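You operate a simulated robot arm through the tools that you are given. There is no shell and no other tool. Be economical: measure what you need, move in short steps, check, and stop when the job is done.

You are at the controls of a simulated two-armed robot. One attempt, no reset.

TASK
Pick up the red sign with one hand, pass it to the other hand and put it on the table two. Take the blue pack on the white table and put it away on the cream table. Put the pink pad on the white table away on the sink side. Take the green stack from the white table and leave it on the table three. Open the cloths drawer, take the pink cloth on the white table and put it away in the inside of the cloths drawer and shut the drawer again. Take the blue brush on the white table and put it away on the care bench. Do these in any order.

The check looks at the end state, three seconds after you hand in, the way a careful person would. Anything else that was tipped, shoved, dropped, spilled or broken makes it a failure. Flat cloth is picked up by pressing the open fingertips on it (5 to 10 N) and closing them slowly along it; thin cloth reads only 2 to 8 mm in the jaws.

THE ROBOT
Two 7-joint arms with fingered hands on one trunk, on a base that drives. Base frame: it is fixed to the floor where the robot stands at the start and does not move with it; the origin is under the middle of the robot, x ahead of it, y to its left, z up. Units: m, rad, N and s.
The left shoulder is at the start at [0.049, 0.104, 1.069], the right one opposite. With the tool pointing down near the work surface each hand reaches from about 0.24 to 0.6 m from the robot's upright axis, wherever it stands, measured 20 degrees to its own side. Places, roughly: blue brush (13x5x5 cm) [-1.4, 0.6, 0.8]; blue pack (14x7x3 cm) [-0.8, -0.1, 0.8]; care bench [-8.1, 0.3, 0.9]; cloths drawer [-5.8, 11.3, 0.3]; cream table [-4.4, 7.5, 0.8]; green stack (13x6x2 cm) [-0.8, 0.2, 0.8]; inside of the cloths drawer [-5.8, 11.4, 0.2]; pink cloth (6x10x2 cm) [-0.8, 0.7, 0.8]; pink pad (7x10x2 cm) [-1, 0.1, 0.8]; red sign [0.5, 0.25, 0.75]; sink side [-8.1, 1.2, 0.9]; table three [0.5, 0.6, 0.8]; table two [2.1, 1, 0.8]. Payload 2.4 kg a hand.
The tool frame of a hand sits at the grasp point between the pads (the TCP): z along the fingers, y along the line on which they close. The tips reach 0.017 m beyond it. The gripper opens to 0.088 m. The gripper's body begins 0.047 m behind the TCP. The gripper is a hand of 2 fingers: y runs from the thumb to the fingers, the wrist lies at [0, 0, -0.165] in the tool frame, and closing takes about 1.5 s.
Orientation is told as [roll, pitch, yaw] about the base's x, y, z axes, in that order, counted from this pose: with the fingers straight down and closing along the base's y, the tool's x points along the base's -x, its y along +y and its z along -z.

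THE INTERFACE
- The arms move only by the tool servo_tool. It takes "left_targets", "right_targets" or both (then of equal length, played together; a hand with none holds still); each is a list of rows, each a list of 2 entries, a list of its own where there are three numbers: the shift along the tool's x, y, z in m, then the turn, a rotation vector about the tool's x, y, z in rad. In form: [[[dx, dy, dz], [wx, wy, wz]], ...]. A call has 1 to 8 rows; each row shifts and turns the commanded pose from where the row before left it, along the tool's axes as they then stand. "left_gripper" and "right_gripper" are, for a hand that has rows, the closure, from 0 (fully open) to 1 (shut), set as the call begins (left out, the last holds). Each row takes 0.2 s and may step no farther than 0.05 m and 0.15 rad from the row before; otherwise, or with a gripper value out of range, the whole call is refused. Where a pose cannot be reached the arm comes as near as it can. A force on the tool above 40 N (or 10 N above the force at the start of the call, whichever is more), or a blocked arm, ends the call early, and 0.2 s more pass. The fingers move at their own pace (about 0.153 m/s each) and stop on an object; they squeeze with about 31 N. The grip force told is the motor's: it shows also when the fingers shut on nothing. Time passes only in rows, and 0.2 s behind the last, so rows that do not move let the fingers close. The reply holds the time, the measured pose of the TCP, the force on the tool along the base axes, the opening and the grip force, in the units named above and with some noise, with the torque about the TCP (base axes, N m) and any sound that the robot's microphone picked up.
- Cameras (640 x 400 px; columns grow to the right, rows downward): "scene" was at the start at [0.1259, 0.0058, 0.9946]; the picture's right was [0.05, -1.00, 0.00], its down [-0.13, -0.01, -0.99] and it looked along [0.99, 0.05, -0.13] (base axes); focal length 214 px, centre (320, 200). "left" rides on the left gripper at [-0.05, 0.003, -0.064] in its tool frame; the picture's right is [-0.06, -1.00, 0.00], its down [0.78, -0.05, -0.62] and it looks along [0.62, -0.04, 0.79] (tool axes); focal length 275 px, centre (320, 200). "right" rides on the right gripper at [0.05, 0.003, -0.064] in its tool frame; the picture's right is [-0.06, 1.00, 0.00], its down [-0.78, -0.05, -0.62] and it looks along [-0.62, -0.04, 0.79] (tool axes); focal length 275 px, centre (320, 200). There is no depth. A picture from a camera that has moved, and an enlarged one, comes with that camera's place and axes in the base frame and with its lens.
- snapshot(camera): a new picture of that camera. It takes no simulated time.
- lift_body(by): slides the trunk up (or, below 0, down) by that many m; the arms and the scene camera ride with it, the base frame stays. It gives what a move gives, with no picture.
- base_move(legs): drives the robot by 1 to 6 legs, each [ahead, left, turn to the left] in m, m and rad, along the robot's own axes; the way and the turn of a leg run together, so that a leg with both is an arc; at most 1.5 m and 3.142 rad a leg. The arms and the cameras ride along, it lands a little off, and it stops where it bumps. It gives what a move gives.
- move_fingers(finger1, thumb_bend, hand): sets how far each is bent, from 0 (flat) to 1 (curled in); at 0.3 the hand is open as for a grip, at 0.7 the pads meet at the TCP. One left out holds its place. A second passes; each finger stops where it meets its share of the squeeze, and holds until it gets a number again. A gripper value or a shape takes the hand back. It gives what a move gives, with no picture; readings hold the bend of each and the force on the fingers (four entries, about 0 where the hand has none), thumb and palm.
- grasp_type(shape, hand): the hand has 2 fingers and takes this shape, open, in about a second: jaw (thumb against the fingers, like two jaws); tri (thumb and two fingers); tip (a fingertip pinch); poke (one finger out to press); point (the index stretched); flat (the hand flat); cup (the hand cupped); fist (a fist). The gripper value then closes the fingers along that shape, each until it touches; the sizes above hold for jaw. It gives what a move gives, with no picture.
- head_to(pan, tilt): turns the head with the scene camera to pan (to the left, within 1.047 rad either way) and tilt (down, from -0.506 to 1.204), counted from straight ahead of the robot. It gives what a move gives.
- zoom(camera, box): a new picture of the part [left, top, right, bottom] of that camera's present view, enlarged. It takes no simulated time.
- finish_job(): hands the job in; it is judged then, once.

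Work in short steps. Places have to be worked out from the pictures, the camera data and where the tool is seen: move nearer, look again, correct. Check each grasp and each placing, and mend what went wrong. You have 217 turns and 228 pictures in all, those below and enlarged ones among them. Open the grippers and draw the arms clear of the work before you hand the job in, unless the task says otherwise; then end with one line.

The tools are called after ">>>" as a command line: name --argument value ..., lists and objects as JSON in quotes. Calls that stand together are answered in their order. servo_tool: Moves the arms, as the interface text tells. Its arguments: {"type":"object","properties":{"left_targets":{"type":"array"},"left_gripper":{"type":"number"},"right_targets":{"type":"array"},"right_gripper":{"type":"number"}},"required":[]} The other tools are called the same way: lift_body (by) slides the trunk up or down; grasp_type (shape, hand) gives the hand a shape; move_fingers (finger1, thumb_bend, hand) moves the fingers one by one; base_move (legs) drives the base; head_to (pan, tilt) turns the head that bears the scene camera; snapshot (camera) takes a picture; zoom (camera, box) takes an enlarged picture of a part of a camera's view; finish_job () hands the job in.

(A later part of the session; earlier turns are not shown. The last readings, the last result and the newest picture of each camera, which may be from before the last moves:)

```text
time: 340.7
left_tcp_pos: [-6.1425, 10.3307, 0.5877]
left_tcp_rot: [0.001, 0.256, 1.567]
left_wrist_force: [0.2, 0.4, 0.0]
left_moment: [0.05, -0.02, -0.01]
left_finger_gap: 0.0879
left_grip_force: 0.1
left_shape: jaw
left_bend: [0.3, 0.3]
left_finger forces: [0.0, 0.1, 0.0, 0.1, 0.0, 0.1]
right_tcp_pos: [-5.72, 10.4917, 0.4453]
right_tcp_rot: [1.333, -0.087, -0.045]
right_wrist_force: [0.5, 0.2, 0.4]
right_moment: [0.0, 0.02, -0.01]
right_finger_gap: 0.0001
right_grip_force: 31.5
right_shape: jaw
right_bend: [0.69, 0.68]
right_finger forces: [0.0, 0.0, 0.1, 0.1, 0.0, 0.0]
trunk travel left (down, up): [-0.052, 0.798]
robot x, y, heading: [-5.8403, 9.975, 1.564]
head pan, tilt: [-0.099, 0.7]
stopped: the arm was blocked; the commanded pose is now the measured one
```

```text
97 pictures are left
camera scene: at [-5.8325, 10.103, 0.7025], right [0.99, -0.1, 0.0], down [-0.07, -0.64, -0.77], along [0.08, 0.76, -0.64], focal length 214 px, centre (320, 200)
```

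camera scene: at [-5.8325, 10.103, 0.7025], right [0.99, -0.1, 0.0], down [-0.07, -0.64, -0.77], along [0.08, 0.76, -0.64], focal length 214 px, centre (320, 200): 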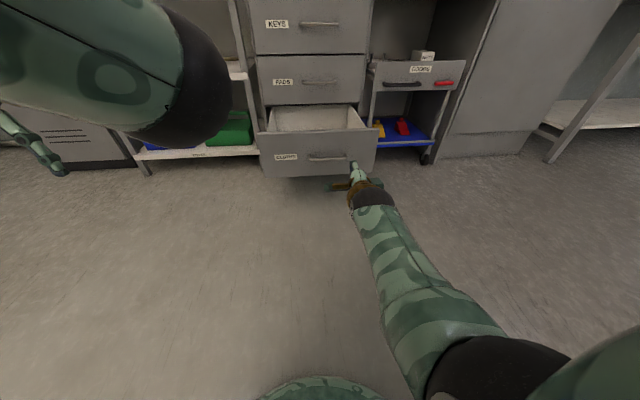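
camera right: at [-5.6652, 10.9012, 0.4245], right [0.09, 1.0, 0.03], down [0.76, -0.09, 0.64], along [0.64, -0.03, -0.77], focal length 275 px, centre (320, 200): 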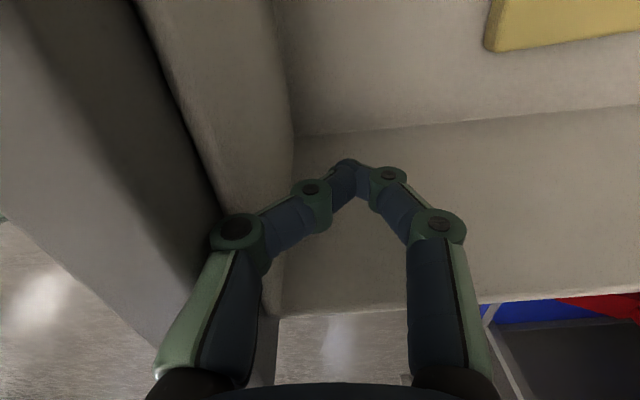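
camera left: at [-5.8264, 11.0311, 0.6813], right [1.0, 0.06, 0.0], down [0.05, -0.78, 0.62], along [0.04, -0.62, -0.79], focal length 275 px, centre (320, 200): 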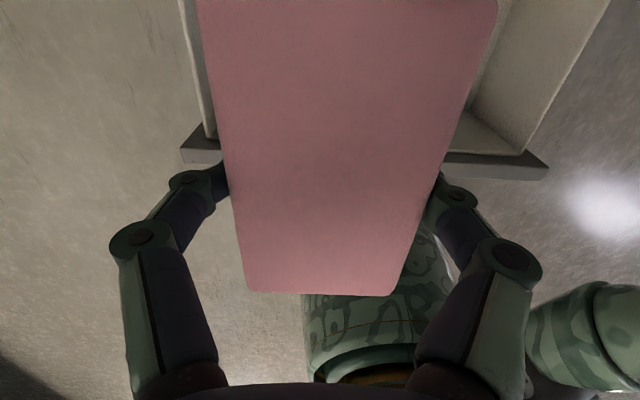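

Something low (elbow) blocked the last bit. Extend the right hand forward while lowering it to z≈0.34.

>>> servo_tool --right_targets '[[[0, -0.02, 0.03], [0, 0, 0]], [[0, -0.02, 0.03], [0, 0, 0]], [[0, -0.025, 0.02], [0, 0, 0]], [[0, -0.025, 0], [0, 0, 0]], [[0, 0, 0], [0, 0, 0]]]'

>>> snapshot --camera "scene"

>>> snapshot --camera "right"

```text
time: 341.9
left_tcp_pos: [-6.1422, 10.3308, 0.5799]
left_tcp_rot: [0.003, 0.261, 1.568]
left_wrist_force: [0.5, -0.1, 0.3]
left_moment: [0.0, -0.04, 0.0]
left_finger_gap: 0.0881
left_grip_force: 0.1
left_shape: jaw
left_bend: [0.3, 0.3]
left_finger forces: [0.0, 0.0, 0.1, 0.0, 0.0, 0.0]
right_tcp_pos: [-5.7115, 10.5417, 0.3581]
right_tcp_rot: [1.327, -0.086, -0.045]
right_wrist_force: [0.8, 0.0, 1.0]
right_moment: [-0.01, 0.03, 0.01]
right_finger_gap: 0.0
right_grip_force: 31.1
right_shape: jaw
right_bend: [0.69, 0.68]
right_finger forces: [0.0, 0.0, 0.0, 0.0, 0.0, 0.0]
right hand out of reach, approached as far as the arm can: row 3, 4
trunk travel left (down, up): [-0.052, 0.798]
robot x, y, heading: [-5.8418, 9.973, 1.571]
head pan, tilt: [-0.099, 0.7]
```

```text
96 pictures are left
camera scene: at [-5.8326, 10.1035, 0.6976], right [0.99, -0.1, 0.0], down [-0.07, -0.64, -0.76], along [0.08, 0.76, -0.64], focal length 214 px, centre (320, 200)
```

scene: 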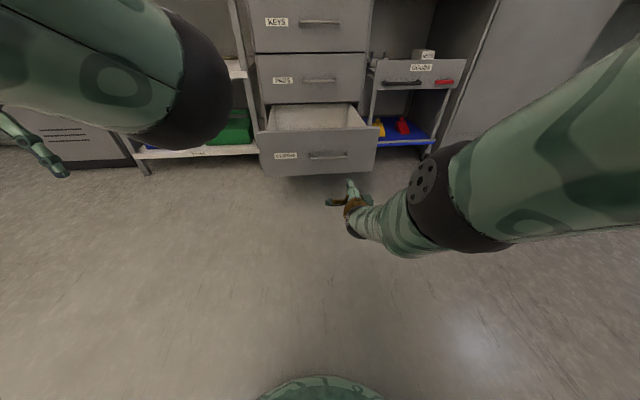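

```text
95 pictures are left
camera right: at [-5.7648, 10.4841, 0.3724], right [-0.01, 0.24, 0.97], down [0.74, -0.65, 0.17], along [0.67, 0.72, -0.17], focal length 275 px, centre (320, 200)
```

right: 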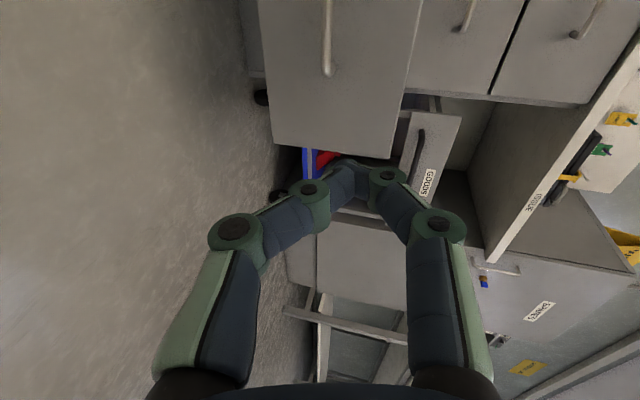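

The fist is at z≈0.355, x≈-5.71, above the handle. Drive ahead to push the drawer shut.

>>> base_move --legs '[[0.3, 0, 0]]'

>>> snapshot --camera "scene"

>>> base_move --legs '[[0.2, 0, 0]]'

>>> snapshot --camera "scene"

```text
time: 344.0
left_tcp_pos: [-6.1448, 10.6443, 0.5804]
left_tcp_rot: [0.002, 0.262, 1.575]
left_wrist_force: [0.7, 0.3, -0.5]
left_moment: [-0.02, 0.0, 0.0]
left_finger_gap: 0.0879
left_grip_force: 0.0
left_shape: jaw
left_bend: [0.3, 0.3]
left_finger forces: [0.0, 0.0, 0.0, 0.0, 0.0, 0.0]
right_tcp_pos: [-5.7157, 10.8546, 0.3577]
right_tcp_rot: [1.327, -0.086, -0.039]
right_wrist_force: [0.2, 0.1, -0.5]
right_moment: [0.02, 0.0, -0.04]
right_finger_gap: 0.0
right_grip_force: 30.6
right_shape: jaw
right_bend: [0.71, 0.69]
right_finger forces: [0.1, 0.0, 0.0, 0.0, 0.0, 0.0]
trunk travel left (down, up): [-0.052, 0.798]
robot x, y, heading: [-5.8406, 10.2856, 1.575]
head pan, tilt: [-0.099, 0.7]
```

```text
94 pictures are left
camera scene: at [-5.8333, 10.4176, 0.6977], right [1.0, -0.1, 0.0], down [-0.06, -0.64, -0.76], along [0.07, 0.76, -0.64], focal length 214 px, centre (320, 200)
```

scene: 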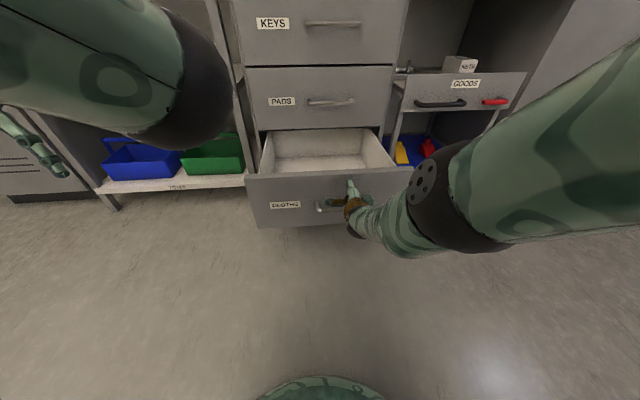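

```text
time: 345.6
left_tcp_pos: [-6.1429, 10.8385, 0.5802]
left_tcp_rot: [0.001, 0.261, 1.573]
left_wrist_force: [0.2, 0.4, -0.5]
left_moment: [-0.03, -0.01, 0.01]
left_finger_gap: 0.0881
left_grip_force: 0.0
left_shape: jaw
left_bend: [0.3, 0.3]
left_finger forces: [0.0, 0.0, 0.0, 0.1, 0.0, 0.0]
right_tcp_pos: [-5.713, 11.0517, 0.3587]
right_tcp_rot: [1.327, -0.084, -0.041]
right_wrist_force: [0.2, 0.0, -0.1]
right_moment: [-0.02, 0.01, 0.0]
right_finger_gap: 0.0
right_grip_force: 31.4
right_shape: jaw
right_bend: [0.71, 0.69]
right_finger forces: [0.0, 0.0, 0.0, 0.0, 0.0, 0.0]
trunk travel left (down, up): [-0.052, 0.798]
robot x, y, heading: [-5.8435, 10.4844, 1.569]
head pan, tilt: [-0.099, 0.7]
```

```text
93 pictures are left
camera scene: at [-5.8334, 10.6131, 0.6977], right [1.0, -0.1, 0.0], down [-0.06, -0.64, -0.76], along [0.08, 0.76, -0.64], focal length 214 px, centre (320, 200)
```

scene: 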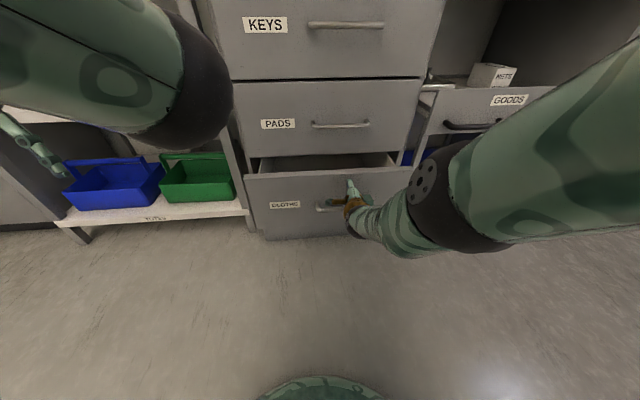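

>>> base_move --legs '[[0.08, 0, 0]]'

>>> base_move --legs '[[0.04, 0, 0]]'

>>> snapshot --camera "scene"

```text
time: 346.6
left_tcp_pos: [-6.1448, 10.9157, 0.5805]
left_tcp_rot: [-0.001, 0.264, 1.57]
left_wrist_force: [1.4, -0.5, 0.0]
left_moment: [0.02, -0.02, -0.02]
left_finger_gap: 0.0878
left_grip_force: 0.0
left_shape: jaw
left_bend: [0.3, 0.3]
left_finger forces: [0.0, 0.1, 0.0, 0.0, 0.1, 0.0]
right_tcp_pos: [-5.7125, 11.1286, 0.3588]
right_tcp_rot: [1.326, -0.087, -0.042]
right_wrist_force: [0.8, 0.9, 0.5]
right_moment: [-0.02, 0.01, -0.04]
right_finger_gap: 0.0001
right_grip_force: 30.8
right_shape: jaw
right_bend: [0.71, 0.69]
right_finger forces: [0.1, 0.1, 0.1, 0.1, 0.0, 0.0]
trunk travel left (down, up): [-0.052, 0.798]
robot x, y, heading: [-5.8426, 10.5604, 1.574]
head pan, tilt: [-0.099, 0.7]
```

```text
time: 347.6
left_tcp_pos: [-6.1449, 10.9466, 0.5807]
left_tcp_rot: [0.001, 0.261, 1.571]
left_wrist_force: [0.6, -0.7, -0.6]
left_moment: [0.02, 0.01, -0.03]
left_finger_gap: 0.0879
left_grip_force: 0.1
left_shape: jaw
left_bend: [0.3, 0.3]
left_finger forces: [0.0, 0.1, 0.0, 0.0, 0.1, 0.1]
right_tcp_pos: [-5.7132, 11.1508, 0.3523]
right_tcp_rot: [1.311, -0.084, -0.04]
right_wrist_force: [-0.4, -5.0, 0.8]
right_moment: [0.02, 0.01, -0.01]
right_finger_gap: 0.0015
right_grip_force: 31.2
right_shape: jaw
right_bend: [0.74, 0.74]
right_finger forces: [0.0, 0.1, 0.1, 0.0, 0.1, 0.0]
trunk travel left (down, up): [-0.052, 0.798]
robot x, y, heading: [-5.8412, 10.5878, 1.573]
head pan, tilt: [-0.099, 0.7]
stopped in leg 1: the force on the tool passed its limit at 70 N (the readings are from after the stop); the commanded pose is now the measured one
```

```text
92 pictures are left
camera scene: at [-5.8334, 10.7195, 0.6978], right [1.0, -0.1, 0.0], down [-0.06, -0.64, -0.76], along [0.08, 0.76, -0.64], focal length 214 px, centre (320, 200)
```

scene: 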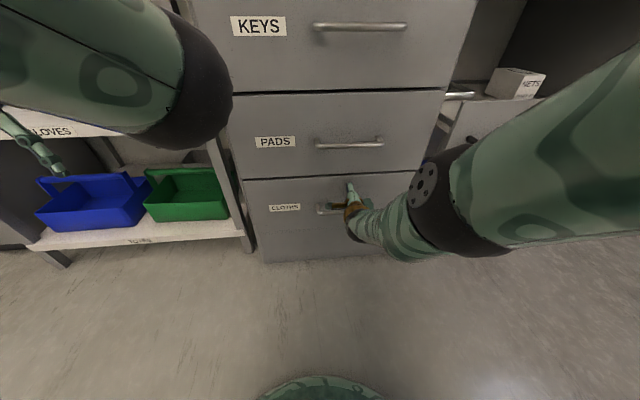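

The drawer reached its stop. Back away and verify.

>>> base_move --legs '[[-0.4, 0, 0]]'

>>> lift_body --by 0.248

>>> zoom --camera "scene" --box '[200, 60, 480, 240]'

```text
time: 350.1
left_tcp_pos: [-6.1428, 10.5442, 0.5793]
left_tcp_rot: [0.001, 0.262, 1.564]
left_wrist_force: [-0.6, 0.2, 0.3]
left_moment: [0.02, 0.01, -0.02]
left_finger_gap: 0.0876
left_grip_force: 0.1
left_shape: jaw
left_bend: [0.3, 0.3]
left_finger forces: [0.1, 0.1, 0.0, 0.0, 0.0, 0.0]
right_tcp_pos: [-5.7107, 10.7458, 0.3517]
right_tcp_rot: [1.309, -0.083, -0.05]
right_wrist_force: [-0.1, 0.8, 0.1]
right_moment: [-0.02, -0.02, 0.0]
right_finger_gap: 0.0002
right_grip_force: 31.3
right_shape: jaw
right_bend: [0.73, 0.74]
right_finger forces: [0.0, 0.1, 0.1, 0.0, 0.0, 0.1]
trunk travel left (down, up): [-0.052, 0.798]
robot x, y, heading: [-5.8458, 10.1845, 1.563]
head pan, tilt: [-0.099, 0.7]
```

```text
time: 352.6
left_tcp_pos: [-6.1418, 10.544, 0.8284]
left_tcp_rot: [0.002, 0.262, 1.562]
left_wrist_force: [-0.9, 1.4, -0.2]
left_moment: [-0.03, 0.0, -0.01]
left_finger_gap: 0.0879
left_grip_force: 0.0
left_shape: jaw
left_bend: [0.3, 0.3]
left_finger forces: [0.0, 0.0, 0.1, 0.0, 0.1, 0.0]
right_tcp_pos: [-5.7094, 10.7799, 0.7073]
right_tcp_rot: [1.511, -0.074, -0.066]
right_wrist_force: [0.0, 0.1, 1.2]
right_moment: [-0.01, -0.04, 0.02]
right_finger_gap: 0.0002
right_grip_force: 30.6
right_shape: jaw
right_bend: [0.73, 0.74]
right_finger forces: [0.0, 0.0, 0.1, 0.1, 0.0, 0.0]
trunk travel left (down, up): [-0.3, 0.55]
robot x, y, heading: [-5.8432, 10.1839, 1.566]
head pan, tilt: [-0.099, 0.7]
```

```text
2.22 times, centred on (340, 150) of scene
camera zoom: at [-5.834, 10.3027, 0.942], right [0.99, -0.11, 0.0], down [-0.07, -0.64, -0.76], along [0.08, 0.76, -0.64], focal length 477 px, centre (276, 311)
```

zoom: 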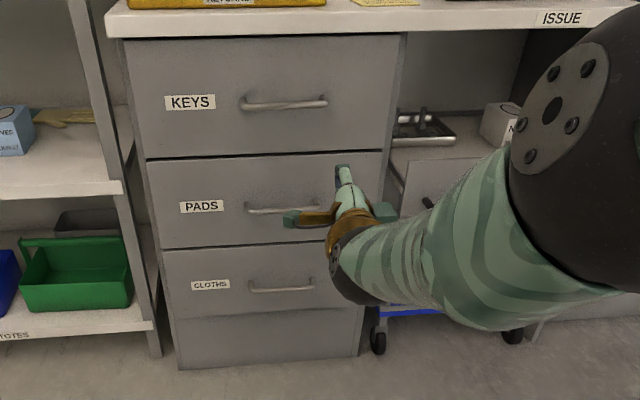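

Drawer is shut. Now restore both hands to a neutral downward pose before driving back.

>>> servo_tool --right_targets '[[[0, 0, -0.01], [0.15, 0, 0]], [[0, 0, -0.01], [0.15, 0, 0]], [[0, 0, -0.01], [0.15, 0, 0]], [[0, 0, -0.01], [0.15, 0, 0]], [[0, 0, -0.01], [0.15, 0, 0]], [[0, 0, -0.01], [0.15, 0, 0]], [[0, 0, -0.01], [0.15, 0, 0]], [[0, 0, -0.01], [0.15, 0, 0]]]' --left_targets '[[[0, 0, -0.02], [0.131, 0, 0]], [[0, 0, -0.02], [0.131, 0, 0]], [[0, 0, -0.03], [0, 0, 0]], [[0, -0.02, -0.03], [0, 0, 0]], [[0, -0.02, -0.03], [0, 0, 0]], [[0, -0.02, 0], [0, 0, 0]], [[0, 0, 0], [0, 0, 0]], [[0, 0, 0], [0, 0, 0]]]' --right_gripper 0.0

>>> base_move --legs '[[-0.2, -0.5, 0], [0, -1.0, 0]]'

>>> servo_tool --right_targets '[[[0, 0, -0.02], [0.15, 0, -0.14]], [[0, 0, -0.02], [0.15, 0, -0.14]], [[0, 0, -0.02], [0, 0, -0.15]], [[0, 0, -0.02], [0, 0, -0.15]], [[0, 0, -0.02], [0, 0, -0.15]], [[0, 0, -0.02], [0, 0, -0.15]], [[0, 0, 0], [0, 0, -0.15]], [[0, 0, 0], [0, 0, -0.15]]]'

>>> snapshot --camera "scene"

```text
time: 354.4
left_tcp_pos: [-6.109, 10.5826, 0.9675]
left_tcp_rot: [-0.261, 0.261, 1.561]
left_wrist_force: [0.9, -0.2, -0.5]
left_moment: [0.02, -0.05, 0.01]
left_finger_gap: 0.0878
left_grip_force: 0.0
left_shape: jaw
left_bend: [0.3, 0.3]
left_finger forces: [0.0, 0.0, 0.1, 0.1, 0.0, 0.1]
right_tcp_pos: [-5.7161, 10.7175, 0.7507]
right_tcp_rot: [0.309, -0.074, -0.063]
right_wrist_force: [0.7, 0.4, 1.4]
right_moment: [0.0, -0.02, 0.04]
right_finger_gap: 0.0878
right_grip_force: 0.0
right_shape: jaw
right_bend: [0.3, 0.3]
right_finger forces: [0.0, 0.0, 0.0, 0.0, 0.1, 0.0]
trunk travel left (down, up): [-0.3, 0.55]
robot x, y, heading: [-5.8429, 10.1808, 1.559]
head pan, tilt: [-0.099, 0.7]
```

```text
time: 362.4
left_tcp_pos: [-4.598, 10.3471, 0.9667]
left_tcp_rot: [-0.26, 0.261, 1.54]
left_wrist_force: [1.1, 0.1, 0.1]
left_moment: [0.0, 0.01, -0.01]
left_finger_gap: 0.088
left_grip_force: 0.0
left_shape: jaw
left_bend: [0.3, 0.3]
left_finger forces: [0.0, 0.0, 0.0, 0.0, 0.1, 0.0]
right_tcp_pos: [-4.2028, 10.4744, 0.7494]
right_tcp_rot: [0.311, -0.074, -0.087]
right_wrist_force: [-0.1, 0.0, 0.0]
right_moment: [0.0, 0.01, -0.01]
right_finger_gap: 0.088
right_grip_force: 0.0
right_shape: jaw
right_bend: [0.3, 0.3]
right_finger forces: [0.0, 0.0, 0.1, 0.0, 0.1, 0.1]
trunk travel left (down, up): [-0.3, 0.55]
robot x, y, heading: [-4.3397, 9.9449, 1.537]
head pan, tilt: [-0.099, 0.7]
```

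```text
refused: row 1 steps farther than a row can; nothing moved
```

```text
90 pictures are left
camera scene: at [-4.3288, 10.0619, 0.9421], right [0.99, -0.13, 0.0], down [-0.08, -0.64, -0.76], along [0.1, 0.76, -0.64], focal length 214 px, centre (320, 200)
```

scene: 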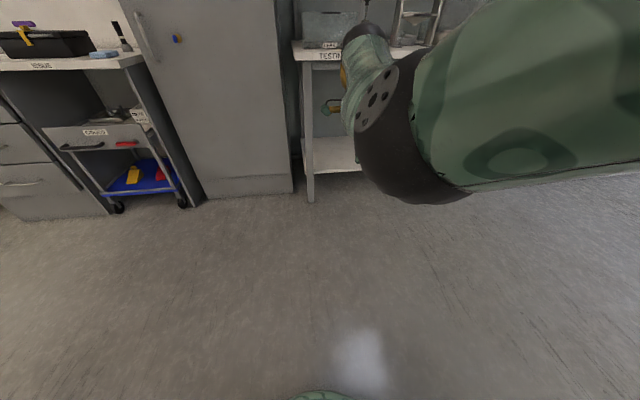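

Fix both wrists' tilt and swing the right hand to a rel. yaw of about -0.75.

>>> servo_tool --right_targets '[[[0, 0, -0.02], [0.14, 0.03, 0]], [[0, 0, -0.02], [0.14, 0.03, 0]], [[0, 0, -0.02], [0.03, 0, -0.14]], [[0, 0, -0.02], [0, 0, -0.145]], [[0, 0, -0.02], [0, 0, -0.145]], [[0, 0, -0.02], [0, 0, -0.145]], [[0, 0, 0], [0, 0, -0.145]], [[0, 0, 0], [0, 0, -0.145]]]' --left_targets '[[[0, 0, 0], [-0.13, 0, 0]], [[0, 0, 0], [-0.13, 0, 0]], [[0, 0, 0], [0, -0.13, 0]], [[0, 0, 0], [0, -0.13, 0]], [[0, 0, 0], [0, 0, 0]], [[0, 0, 0], [0, 0, 0]], [[0, 0, 0], [0, 0, 0]], [[0, 0, 0], [0, 0, 0]]]'

>>> base_move --legs '[[0, 0, -2.24], [1.5, 0, 0], [0.3, 0, 0], [0, 0, -0.85], [1.4, 0, 0], [0.7, 0, 0]]'

>>> head_to --pan 0.0 --tilt 0.2

>>> snapshot --camera "scene"

```text
time: 364.2
left_tcp_pos: [-4.6162, 10.3569, 0.9661]
left_tcp_rot: [0.0, 0.001, 1.541]
left_wrist_force: [-0.5, 0.7, -0.3]
left_moment: [0.0, 0.03, 0.02]
left_finger_gap: 0.0883
left_grip_force: 0.0
left_shape: jaw
left_bend: [0.3, 0.3]
left_finger forces: [0.0, 0.0, 0.0, 0.0, 0.0, 0.1]
left hand out of reach, approached as far as the arm can: row 2, 3, 4
right_tcp_pos: [-4.2082, 10.465, 0.8676]
right_tcp_rot: [-0.013, -0.012, 0.794]
right_wrist_force: [0.2, -0.2, 0.4]
right_moment: [-0.01, -0.02, 0.01]
right_finger_gap: 0.0881
right_grip_force: 0.1
right_shape: jaw
right_bend: [0.3, 0.3]
right_finger forces: [0.0, 0.0, 0.0, 0.1, 0.0, 0.0]
trunk travel left (down, up): [-0.3, 0.55]
robot x, y, heading: [-4.3417, 9.9474, 1.538]
head pan, tilt: [-0.099, 0.7]
```

```text
time: 390.7
left_tcp_pos: [-2.5078, 6.3425, 0.9652]
left_tcp_rot: [0.001, 0.002, -1.497]
left_wrist_force: [-0.4, 0.2, 0.0]
left_moment: [0.0, 0.03, 0.04]
left_finger_gap: 0.0879
left_grip_force: 0.1
left_shape: jaw
left_bend: [0.3, 0.3]
left_finger forces: [0.0, 0.0, 0.1, 0.0, 0.0, 0.0]
right_tcp_pos: [-2.9026, 6.1922, 0.8669]
right_tcp_rot: [-0.009, -0.011, -2.248]
right_wrist_force: [0.7, 0.5, 0.2]
right_moment: [0.01, 0.01, -0.04]
right_finger_gap: 0.0881
right_grip_force: 0.0
right_shape: jaw
right_bend: [0.3, 0.3]
right_finger forces: [0.0, 0.0, 0.1, 0.0, 0.0, 0.0]
trunk travel left (down, up): [-0.3, 0.55]
robot x, y, heading: [-2.827, 6.7285, -1.494]
head pan, tilt: [-0.099, 0.7]
```

```text
time: 391.7
left_tcp_pos: [-2.5064, 6.343, 0.966]
left_tcp_rot: [0.001, 0.001, -1.496]
left_wrist_force: [-0.2, 0.3, -0.7]
left_moment: [0.06, -0.04, -0.01]
left_finger_gap: 0.0879
left_grip_force: 0.1
left_shape: jaw
left_bend: [0.3, 0.3]
left_finger forces: [0.0, 0.1, 0.0, 0.0, 0.1, 0.0]
right_tcp_pos: [-2.9027, 6.1917, 0.868]
right_tcp_rot: [-0.011, -0.012, -2.248]
right_wrist_force: [-0.5, 0.4, -0.5]
right_moment: [0.01, -0.02, -0.01]
right_finger_gap: 0.088
right_grip_force: 0.0
right_shape: jaw
right_bend: [0.3, 0.3]
right_finger forces: [0.0, 0.0, 0.0, 0.0, 0.1, 0.1]
trunk travel left (down, up): [-0.3, 0.55]
robot x, y, heading: [-2.8209, 6.7285, -1.501]
head pan, tilt: [0.0, 0.201]
```

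```text
89 pictures are left
camera scene: at [-2.8138, 6.5999, 0.9874], right [-1.0, -0.07, 0.0], down [-0.01, 0.2, -0.98], along [0.07, -0.98, -0.2], focal length 214 px, centre (320, 200)
```

scene: 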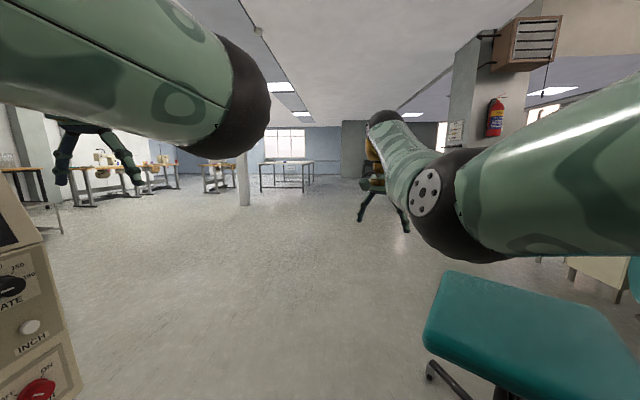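

The passage between chair and machine is narrow; shift a little to the left (+x) and go straight on.

>>> base_move --legs '[[0, 0.13, -0.07], [0.8, 0, 0], [0.9, 0, 0]]'

>>> snapshot --camera "scene"

```text
time: 401.1
left_tcp_pos: [-2.4228, 4.633, 0.9654]
left_tcp_rot: [0.0, 0.001, -1.571]
left_wrist_force: [0.8, -0.2, 0.3]
left_moment: [0.02, 0.01, 0.01]
left_finger_gap: 0.0877
left_grip_force: 0.1
left_shape: jaw
left_bend: [0.3, 0.3]
left_finger forces: [0.0, 0.1, 0.0, 0.1, 0.1, 0.0]
right_tcp_pos: [-2.8284, 4.5111, 0.8679]
right_tcp_rot: [-0.012, -0.012, -2.321]
right_wrist_force: [-0.1, 0.2, -0.4]
right_moment: [-0.01, -0.01, 0.0]
right_finger_gap: 0.0878
right_grip_force: 0.2
right_shape: jaw
right_bend: [0.3, 0.3]
right_finger forces: [0.1, 0.0, 0.0, 0.0, 0.0, 0.0]
trunk travel left (down, up): [-0.3, 0.55]
robot x, y, heading: [-2.7095, 5.0344, -1.569]
head pan, tilt: [0.0, 0.201]
```

```text
88 pictures are left
camera scene: at [-2.7099, 4.9114, 0.9875], right [-1.0, 0.0, 0.0], down [0.0, 0.2, -0.98], along [0.0, -0.98, -0.2], focal length 214 px, centre (320, 200)
```

scene: 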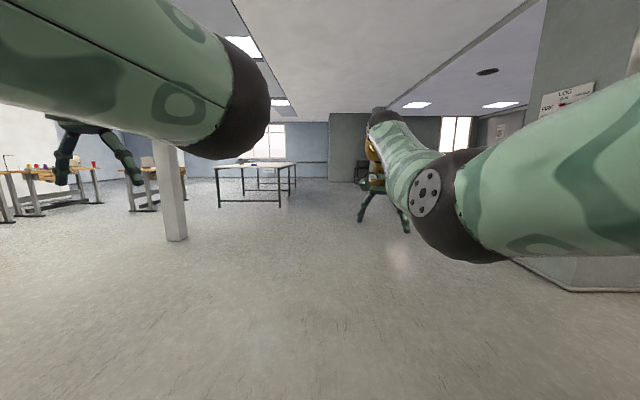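

Drive around the pillar to the end of the white table, facing -y.

>>> servo_tool --right_targets '[[[0, 0, -0.04], [0, 0, 0]], [[0, 0, -0.04], [0, 0, 0]], [[0, 0, -0.03], [0, 0, 0]]]'

>>> base_move --legs '[[0, 0.7, 0], [1.5, 0, 0], [1.5, 0, 0], [0.35, 0, 0], [0, 0.62, 0]]'

>>> head_to --pan 0.0 --tilt 0.4

>>> snapshot --camera "scene"

```text
time: 401.9
left_tcp_pos: [-2.4229, 4.6328, 0.9663]
left_tcp_rot: [0.0, 0.0, -1.572]
left_wrist_force: [0.6, 0.3, -0.1]
left_moment: [0.04, 0.04, -0.01]
left_finger_gap: 0.0878
left_grip_force: 0.1
left_shape: jaw
left_bend: [0.3, 0.3]
left_finger forces: [0.0, 0.1, 0.0, 0.0, 0.0, 0.0]
right_tcp_pos: [-2.8281, 4.5019, 0.9773]
right_tcp_rot: [-0.011, -0.012, -2.32]
right_wrist_force: [0.2, 0.4, -0.7]
right_moment: [0.0, -0.04, -0.01]
right_finger_gap: 0.088
right_grip_force: 0.2
right_shape: jaw
right_bend: [0.3, 0.3]
right_finger forces: [0.0, 0.0, 0.0, 0.0, 0.0, 0.1]
right hand out of reach, approached as far as the arm can: row 2, 3
trunk travel left (down, up): [-0.3, 0.55]
robot x, y, heading: [-2.7101, 5.036, -1.574]
head pan, tilt: [0.0, 0.201]
```

```text
time: 424.7
left_tcp_pos: [-1.1855, 1.2616, 0.9663]
left_tcp_rot: [0.001, 0.002, -1.59]
left_wrist_force: [-0.1, -0.3, -0.6]
left_moment: [0.03, -0.03, -0.01]
left_finger_gap: 0.088
left_grip_force: 0.1
left_shape: jaw
left_bend: [0.3, 0.3]
left_finger forces: [0.1, 0.1, 0.0, 0.0, 0.0, 0.1]
right_tcp_pos: [-1.5932, 1.1388, 0.9782]
right_tcp_rot: [-0.014, -0.012, -2.34]
right_wrist_force: [-0.5, -0.3, -0.7]
right_moment: [-0.04, 0.01, 0.03]
right_finger_gap: 0.0881
right_grip_force: 0.0
right_shape: jaw
right_bend: [0.3, 0.3]
right_finger forces: [0.1, 0.0, 0.0, 0.0, 0.1, 0.0]
trunk travel left (down, up): [-0.3, 0.55]
robot x, y, heading: [-1.4657, 1.6686, -1.591]
head pan, tilt: [0.0, 0.201]
```

```text
time: 425.5
left_tcp_pos: [-1.1859, 1.26, 0.9663]
left_tcp_rot: [0.0, 0.002, -1.588]
left_wrist_force: [-0.4, 0.2, 0.4]
left_moment: [0.02, -0.01, -0.06]
left_finger_gap: 0.0879
left_grip_force: 0.1
left_shape: jaw
left_bend: [0.3, 0.3]
left_finger forces: [0.1, 0.0, 0.1, 0.1, 0.1, 0.1]
right_tcp_pos: [-1.5927, 1.1381, 0.9775]
right_tcp_rot: [-0.013, -0.013, -2.34]
right_wrist_force: [0.1, -0.9, -0.4]
right_moment: [-0.02, 0.0, 0.01]
right_finger_gap: 0.0879
right_grip_force: 0.1
right_shape: jaw
right_bend: [0.3, 0.3]
right_finger forces: [0.0, 0.1, 0.0, 0.1, 0.0, 0.0]
trunk travel left (down, up): [-0.3, 0.55]
robot x, y, heading: [-1.4672, 1.6691, -1.592]
head pan, tilt: [0.0, 0.4]
```

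```text
87 pictures are left
camera scene: at [-1.4672, 1.5458, 0.969], right [-1.0, 0.02, 0.0], down [0.01, 0.39, -0.92], along [-0.02, -0.92, -0.39], focal length 214 px, centre (320, 200)
```

scene: 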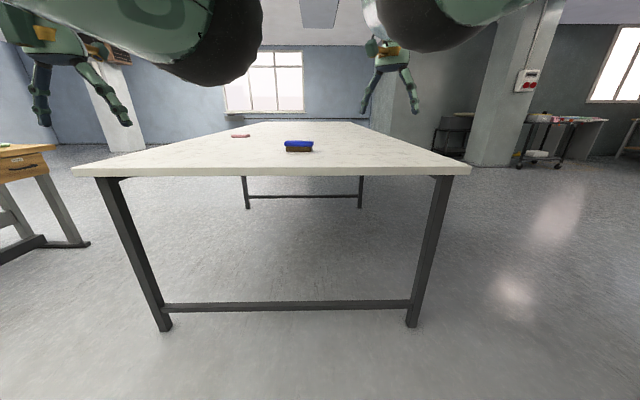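

>>> zoom --camera "scene" --box '[230, 115, 370, 185]'

>>> servo_tool --right_targets '[[[0, 0, 0], [0, 0, 0.14]], [[0, 0, 0], [0, 0, 0.14]], [[0, 0, 0], [0, 0, 0.14]], [[0, 0, 0], [0, 0, 0.14]], [[0, 0, 0], [0, 0, 0.14]], [[0, 0, 0], [0, 0, 0.12]]]'

>>> base_move --legs '[[0.44, 0, 0.02]]'

>>> snapshot --camera "right"

>>> snapshot --camera "scene"

```text
4.57 times, centred on (300, 150) of scene
camera zoom: at [-1.4672, 1.5458, 0.969], right [-1.0, 0.02, 0.0], down [0.01, 0.39, -0.92], along [-0.02, -0.92, -0.39], focal length 980 px, centre (411, 429)
```

zoom: 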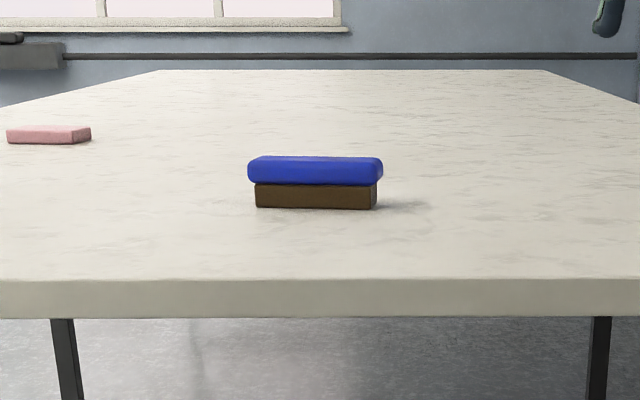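

```text
time: 426.9
left_tcp_pos: [-1.1851, 1.2596, 0.9652]
left_tcp_rot: [0.0, 0.002, -1.59]
left_wrist_force: [0.8, -0.4, 0.0]
left_moment: [-0.01, -0.06, -0.01]
left_finger_gap: 0.0879
left_grip_force: 0.1
left_shape: jaw
left_bend: [0.3, 0.3]
left_finger forces: [0.0, 0.0, 0.0, 0.0, 0.0, 0.1]
right_tcp_pos: [-1.5929, 1.1386, 0.977]
right_tcp_rot: [0.0, -0.017, 3.121]
right_wrist_force: [-0.3, 1.5, -0.5]
right_moment: [0.0, -0.03, 0.01]
right_finger_gap: 0.088
right_grip_force: 0.1
right_shape: jaw
right_bend: [0.3, 0.3]
right_finger forces: [0.0, 0.0, 0.0, 0.0, 0.0, 0.1]
trunk travel left (down, up): [-0.3, 0.55]
robot x, y, heading: [-1.463, 1.6684, -1.586]
head pan, tilt: [0.0, 0.4]
```

```text
time: 429.5
left_tcp_pos: [-1.1871, 0.8221, 0.9659]
left_tcp_rot: [-0.001, 0.002, -1.577]
left_wrist_force: [-1.4, 0.0, 0.9]
left_moment: [0.01, -0.02, -0.02]
left_finger_gap: 0.0878
left_grip_force: 0.0
left_shape: jaw
left_bend: [0.3, 0.3]
left_finger forces: [0.0, 0.1, 0.1, 0.1, 0.0, 0.0]
right_tcp_pos: [-1.5939, 0.6961, 0.9761]
right_tcp_rot: [0.002, -0.018, 3.133]
right_wrist_force: [0.5, 0.2, 0.3]
right_moment: [0.0, -0.02, 0.0]
right_finger_gap: 0.0881
right_grip_force: 0.0
right_shape: jaw
right_bend: [0.3, 0.3]
right_finger forces: [0.0, 0.0, 0.0, 0.1, 0.1, 0.0]
trunk travel left (down, up): [-0.3, 0.55]
robot x, y, heading: [-1.4708, 1.229, -1.578]
head pan, tilt: [0.0, 0.4]
```

```text
85 pictures are left
camera right: at [-1.5423, 0.6933, 1.0398], right [-0.07, -1.0, 0.0], down [-0.77, 0.06, 0.63], along [-0.63, 0.04, -0.77], focal length 275 px, centre (320, 200)
```

right: 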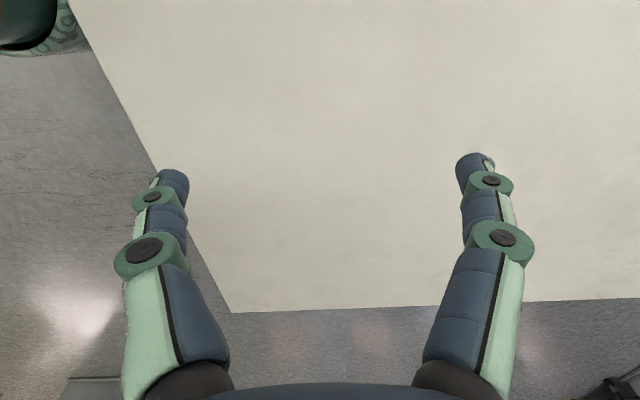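

```text
84 pictures are left
camera scene: at [-1.4718, 1.1045, 0.9689], right [-1.0, 0.01, 0.0], down [0.0, 0.39, -0.92], along [-0.01, -0.92, -0.39], focal length 214 px, centre (320, 200)
```

scene: 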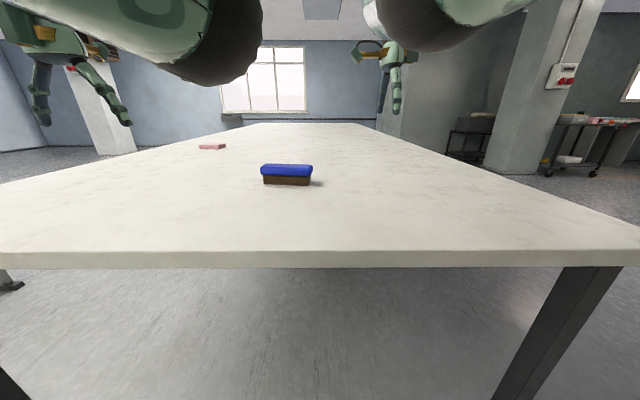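

The brush lies along x at about (-1.397,0.60), top near z≈0.845. Shift the base so the right hand comes above it.

>>> base_move --legs '[[0, 0.2, 0], [0.09, 0, 0]]'

>>> snapshot --camera "right"

>>> snapshot --camera "scene"

```text
time: 431.9
left_tcp_pos: [-0.9899, 0.7286, 0.9655]
left_tcp_rot: [0.001, 0.004, -1.583]
left_wrist_force: [0.5, 0.8, -0.6]
left_moment: [0.0, 0.0, -0.02]
left_finger_gap: 0.0877
left_grip_force: 0.1
left_shape: jaw
left_bend: [0.3, 0.3]
left_finger forces: [0.0, 0.0, 0.0, 0.0, 0.0, 0.1]
right_tcp_pos: [-1.3963, 0.6036, 0.9774]
right_tcp_rot: [-0.001, -0.018, 3.129]
right_wrist_force: [-0.9, -0.4, -0.1]
right_moment: [0.02, -0.01, -0.01]
right_finger_gap: 0.0879
right_grip_force: 0.0
right_shape: jaw
right_bend: [0.3, 0.3]
right_finger forces: [0.1, 0.0, 0.1, 0.0, 0.1, 0.0]
trunk travel left (down, up): [-0.3, 0.55]
robot x, y, heading: [-1.2739, 1.135, -1.584]
head pan, tilt: [0.0, 0.4]
```

```text
83 pictures are left
camera right: at [-1.3457, 0.601, 1.0397], right [-0.07, -1.0, 0.0], down [-0.77, 0.06, 0.63], along [-0.63, 0.05, -0.77], focal length 275 px, centre (320, 200)
```

right: 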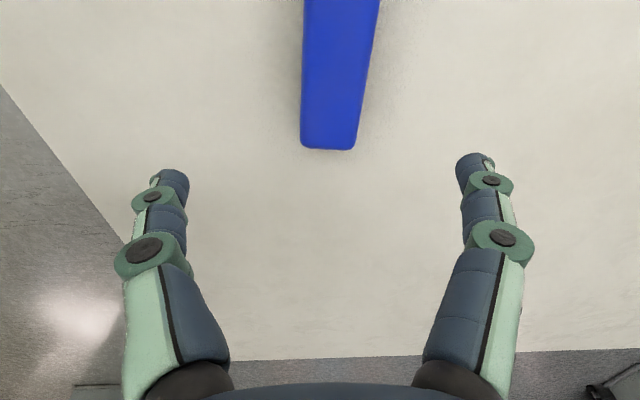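

```text
82 pictures are left
camera scene: at [-1.2734, 1.0119, 0.9689], right [-1.0, 0.01, 0.0], down [0.0, 0.39, -0.92], along [-0.01, -0.92, -0.39], focal length 214 px, centre (320, 200)
```

scene: 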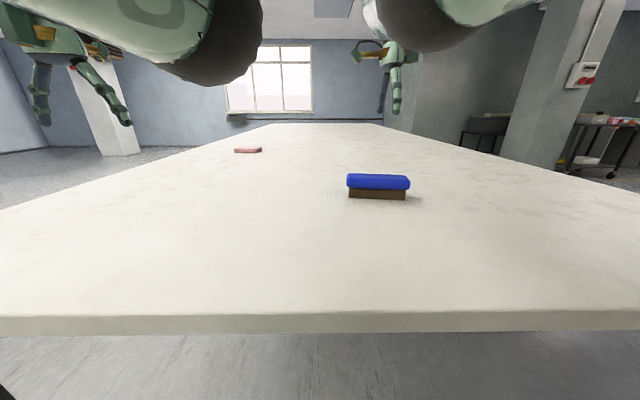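

Small corrections in yaw (+0.13) and place, then descend to z≈0.83 and close on the brush.

>>> servo_tool --right_targets '[[[0, 0, 0], [0, 0, 0.13]], [[0.01, 0.0096, 0], [0, 0, 0]], [[0, 0, 0.045], [0, 0, 0]], [[0, 0, 0.03], [0, 0, 0]], [[0, 0, 0], [0, 0, 0]]]'

>>> snapshot --camera "right"

```text
time: 433.1
left_tcp_pos: [-0.9894, 0.7292, 0.966]
left_tcp_rot: [0.0, 0.002, -1.584]
left_wrist_force: [-0.1, 0.1, 0.3]
left_moment: [0.0, -0.01, -0.02]
left_finger_gap: 0.0882
left_grip_force: 0.2
left_shape: jaw
left_bend: [0.3, 0.3]
left_finger forces: [0.1, 0.0, 0.0, 0.0, 0.1, 0.1]
right_tcp_pos: [-1.392, 0.5914, 0.8985]
right_tcp_rot: [0.004, -0.016, 2.999]
right_wrist_force: [-0.4, -0.1, -0.4]
right_moment: [0.01, 0.01, 0.01]
right_finger_gap: 0.0879
right_grip_force: 0.1
right_shape: jaw
right_bend: [0.3, 0.3]
right_finger forces: [0.0, 0.0, 0.1, 0.1, 0.0, 0.1]
trunk travel left (down, up): [-0.3, 0.55]
robot x, y, heading: [-1.2726, 1.1389, -1.582]
head pan, tilt: [0.0, 0.4]
```

```text
81 pictures are left
camera right: at [-1.3424, 0.5825, 0.9631], right [-0.2, -0.98, 0.0], down [-0.76, 0.16, 0.63], along [-0.62, 0.13, -0.78], focal length 275 px, centre (320, 200)
```

right: 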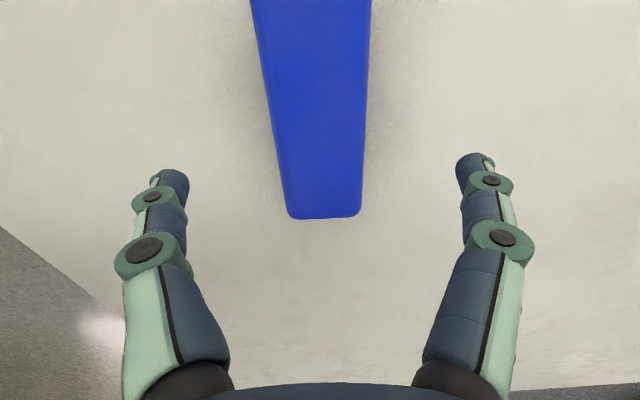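

>>> servo_tool --right_targets '[[[0.006, 0.0, 0.035], [0, 0, 0]], [[0, 0, 0.033], [0, 0, 0]], [[0, 0, 0], [0, 0, 0]]]'

>>> servo_tool --right_targets '[[[0, 0, 0], [0, 0, 0]], [[0, 0, 0], [0, 0, 0]], [[0, 0, 0], [0, 0, 0]], [[0, 0, 0], [0, 0, 0]], [[0, 0, 0], [0, 0, 0]]]' --right_gripper 1.0

>>> servo_tool --right_targets '[[[0, 0, -0.03], [0, 0, 0]], [[0, 0, -0.045], [0, 0, 0]], [[0, 0, -0.045], [0, 0, 0]], [[0, 0, -0.04], [0, 0, 0]], [[0, 0, 0], [0, 0, 0]]]'

>>> snapshot --camera "scene"

>>> snapshot --camera "right"

```text
time: 433.9
left_tcp_pos: [-0.9899, 0.7291, 0.9643]
left_tcp_rot: [0.0, 0.002, -1.582]
left_wrist_force: [0.2, 0.5, -1.1]
left_moment: [0.0, -0.02, -0.01]
left_finger_gap: 0.088
left_grip_force: 0.1
left_shape: jaw
left_bend: [0.3, 0.3]
left_finger forces: [0.0, 0.1, 0.0, 0.1, 0.0, 0.0]
right_tcp_pos: [-1.3838, 0.5916, 0.8338]
right_tcp_rot: [0.004, -0.016, 2.997]
right_wrist_force: [0.6, -0.5, -0.3]
right_moment: [-0.01, 0.0, 0.0]
right_finger_gap: 0.088
right_grip_force: 0.1
right_shape: jaw
right_bend: [0.3, 0.3]
right_finger forces: [0.0, 0.1, 0.0, 0.0, 0.0, 0.0]
trunk travel left (down, up): [-0.3, 0.55]
robot x, y, heading: [-1.272, 1.1347, -1.585]
head pan, tilt: [0.0, 0.4]
```

```text
time: 435.1
left_tcp_pos: [-0.9901, 0.7279, 0.9664]
left_tcp_rot: [0.0, 0.001, -1.582]
left_wrist_force: [-0.1, 0.1, 0.6]
left_moment: [0.0, -0.03, 0.01]
left_finger_gap: 0.0878
left_grip_force: 0.0
left_shape: jaw
left_bend: [0.3, 0.3]
left_finger forces: [0.1, 0.0, 0.0, 0.1, 0.1, 0.0]
right_tcp_pos: [-1.385, 0.5927, 0.8344]
right_tcp_rot: [0.004, -0.017, 2.997]
right_wrist_force: [-0.1, 0.3, -0.6]
right_moment: [0.0, -0.02, -0.01]
right_finger_gap: 0.0393
right_grip_force: 30.5
right_shape: jaw
right_bend: [0.74, 0.7]
right_finger forces: [26.7, 0.0, 0.1, 0.0, 26.7, 0.0]
trunk travel left (down, up): [-0.3, 0.55]
robot x, y, heading: [-1.2718, 1.1363, -1.583]
head pan, tilt: [0.0, 0.4]
```

```text
time: 436.2
left_tcp_pos: [-0.9897, 0.7286, 0.9659]
left_tcp_rot: [0.0, 0.0, -1.584]
left_wrist_force: [0.5, -0.4, -0.6]
left_moment: [0.0, 0.04, -0.04]
left_finger_gap: 0.088
left_grip_force: 0.0
left_shape: jaw
left_bend: [0.3, 0.3]
left_finger forces: [0.1, 0.0, 0.0, 0.1, 0.1, 0.0]
right_tcp_pos: [-1.383, 0.5911, 0.9978]
right_tcp_rot: [0.004, -0.016, 3.0]
right_wrist_force: [-0.4, 0.5, -0.9]
right_moment: [0.02, -0.02, -0.02]
right_finger_gap: 0.039
right_grip_force: 30.9
right_shape: jaw
right_bend: [0.74, 0.7]
right_finger forces: [26.8, 0.1, 0.0, 0.1, 26.8, 0.0]
trunk travel left (down, up): [-0.3, 0.55]
robot x, y, heading: [-1.2709, 1.1406, -1.582]
head pan, tilt: [0.0, 0.4]
```

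```text
80 pictures are left
camera scene: at [-1.2734, 1.012, 0.9689], right [-1.0, 0.01, 0.0], down [0.0, 0.39, -0.92], along [-0.01, -0.92, -0.39], focal length 214 px, centre (320, 200)
```

scene: 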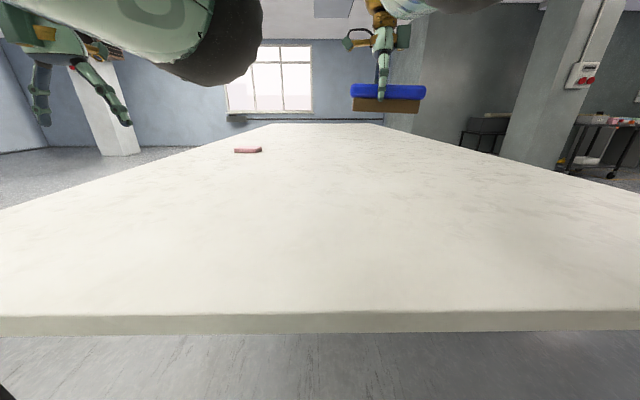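

```text
79 pictures are left
camera right: at [-1.333, 0.5816, 1.06], right [-0.2, -0.98, 0.0], down [-0.76, 0.16, 0.63], along [-0.62, 0.12, -0.78], focal length 275 px, centre (320, 200)
```

right: 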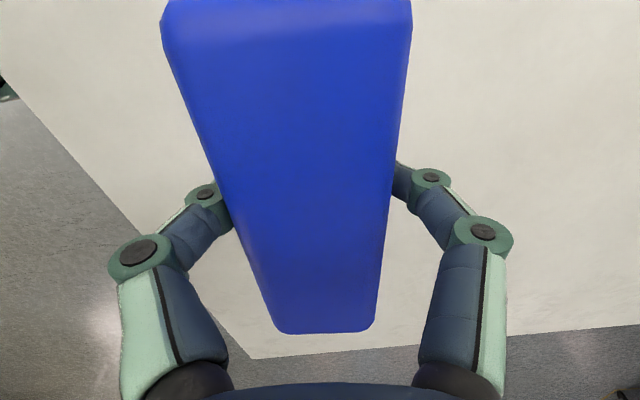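

Brush is held. Now go round to the front side to take the pink pad with the left hand.

>>> base_move --legs '[[-0.3, 0, 0], [0, 0.95, 0], [0, 0, -1.56], [0, 1.2, 0], [0.12, 0, 0]]'

>>> head_to --pan 0.1 --tilt 0.6

>>> snapshot --camera "scene"

>>> snapshot --camera "left"

```text
time: 453.1
left_tcp_pos: [-0.6975, -0.0896, 0.9658]
left_tcp_rot: [0.0, 0.003, -3.047]
left_wrist_force: [0.4, 0.3, -0.2]
left_moment: [0.05, 0.0, 0.01]
left_finger_gap: 0.0877
left_grip_force: 0.0
left_shape: jaw
left_bend: [0.3, 0.3]
left_finger forces: [0.0, 0.0, 0.0, 0.0, 0.0, 0.1]
right_tcp_pos: [-0.8782, 0.2862, 0.9965]
right_tcp_rot: [0.004, -0.018, 1.537]
right_wrist_force: [0.2, -0.6, -0.4]
right_moment: [0.0, -0.05, -0.05]
right_finger_gap: 0.0388
right_grip_force: 31.1
right_shape: jaw
right_bend: [0.74, 0.71]
right_finger forces: [26.4, 0.1, 0.0, 0.0, 26.5, 0.0]
trunk travel left (down, up): [-0.3, 0.55]
robot x, y, heading: [-0.3245, 0.2357, -3.051]
head pan, tilt: [0.0, 0.4]
```

```text
time: 453.9
left_tcp_pos: [-0.6987, -0.0901, 0.9663]
left_tcp_rot: [0.0, 0.002, -3.046]
left_wrist_force: [0.3, 0.2, 0.1]
left_moment: [-0.01, 0.03, -0.03]
left_finger_gap: 0.0877
left_grip_force: 0.0
left_shape: jaw
left_bend: [0.3, 0.3]
left_finger forces: [0.0, 0.0, 0.0, 0.0, 0.1, 0.0]
right_tcp_pos: [-0.8788, 0.286, 0.9971]
right_tcp_rot: [0.004, -0.017, 1.535]
right_wrist_force: [-0.5, 1.2, -0.7]
right_moment: [-0.01, 0.01, 0.01]
right_finger_gap: 0.0387
right_grip_force: 30.9
right_shape: jaw
right_bend: [0.74, 0.71]
right_finger forces: [26.5, 0.0, 0.0, 0.0, 26.5, 0.1]
trunk travel left (down, up): [-0.3, 0.55]
robot x, y, heading: [-0.3256, 0.233, -3.046]
head pan, tilt: [0.099, 0.6]
```

```text
78 pictures are left
camera scene: at [-0.4421, 0.2152, 0.9508], right [-0.19, 0.98, 0.0], down [0.55, 0.11, -0.83], along [-0.81, -0.16, -0.56], focal length 214 px, centre (320, 200)
```

scene: 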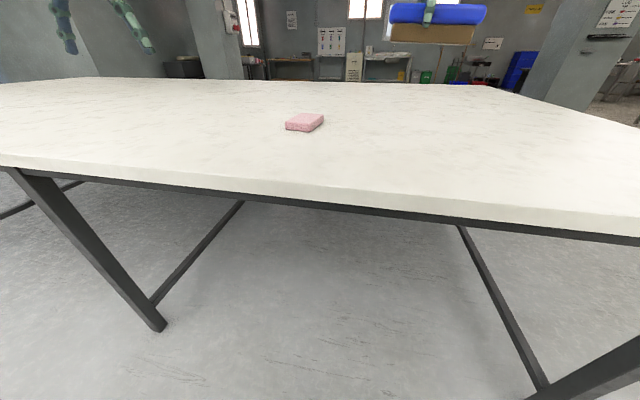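

```text
77 pictures are left
camera left: at [-0.7489, -0.0976, 1.0282], right [-0.16, 0.99, 0.0], down [0.77, 0.12, 0.62], along [0.61, 0.1, -0.78], focal length 275 px, centre (320, 200)
```

left: 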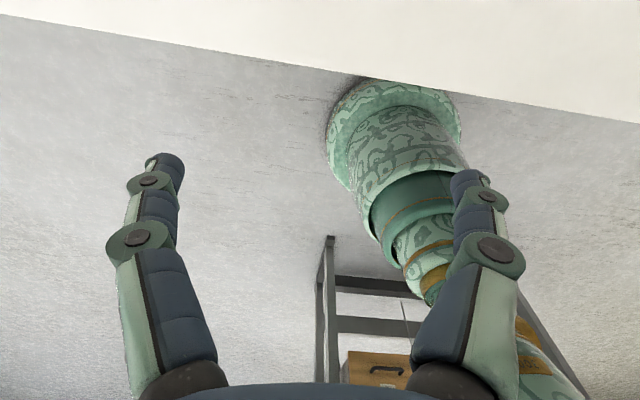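

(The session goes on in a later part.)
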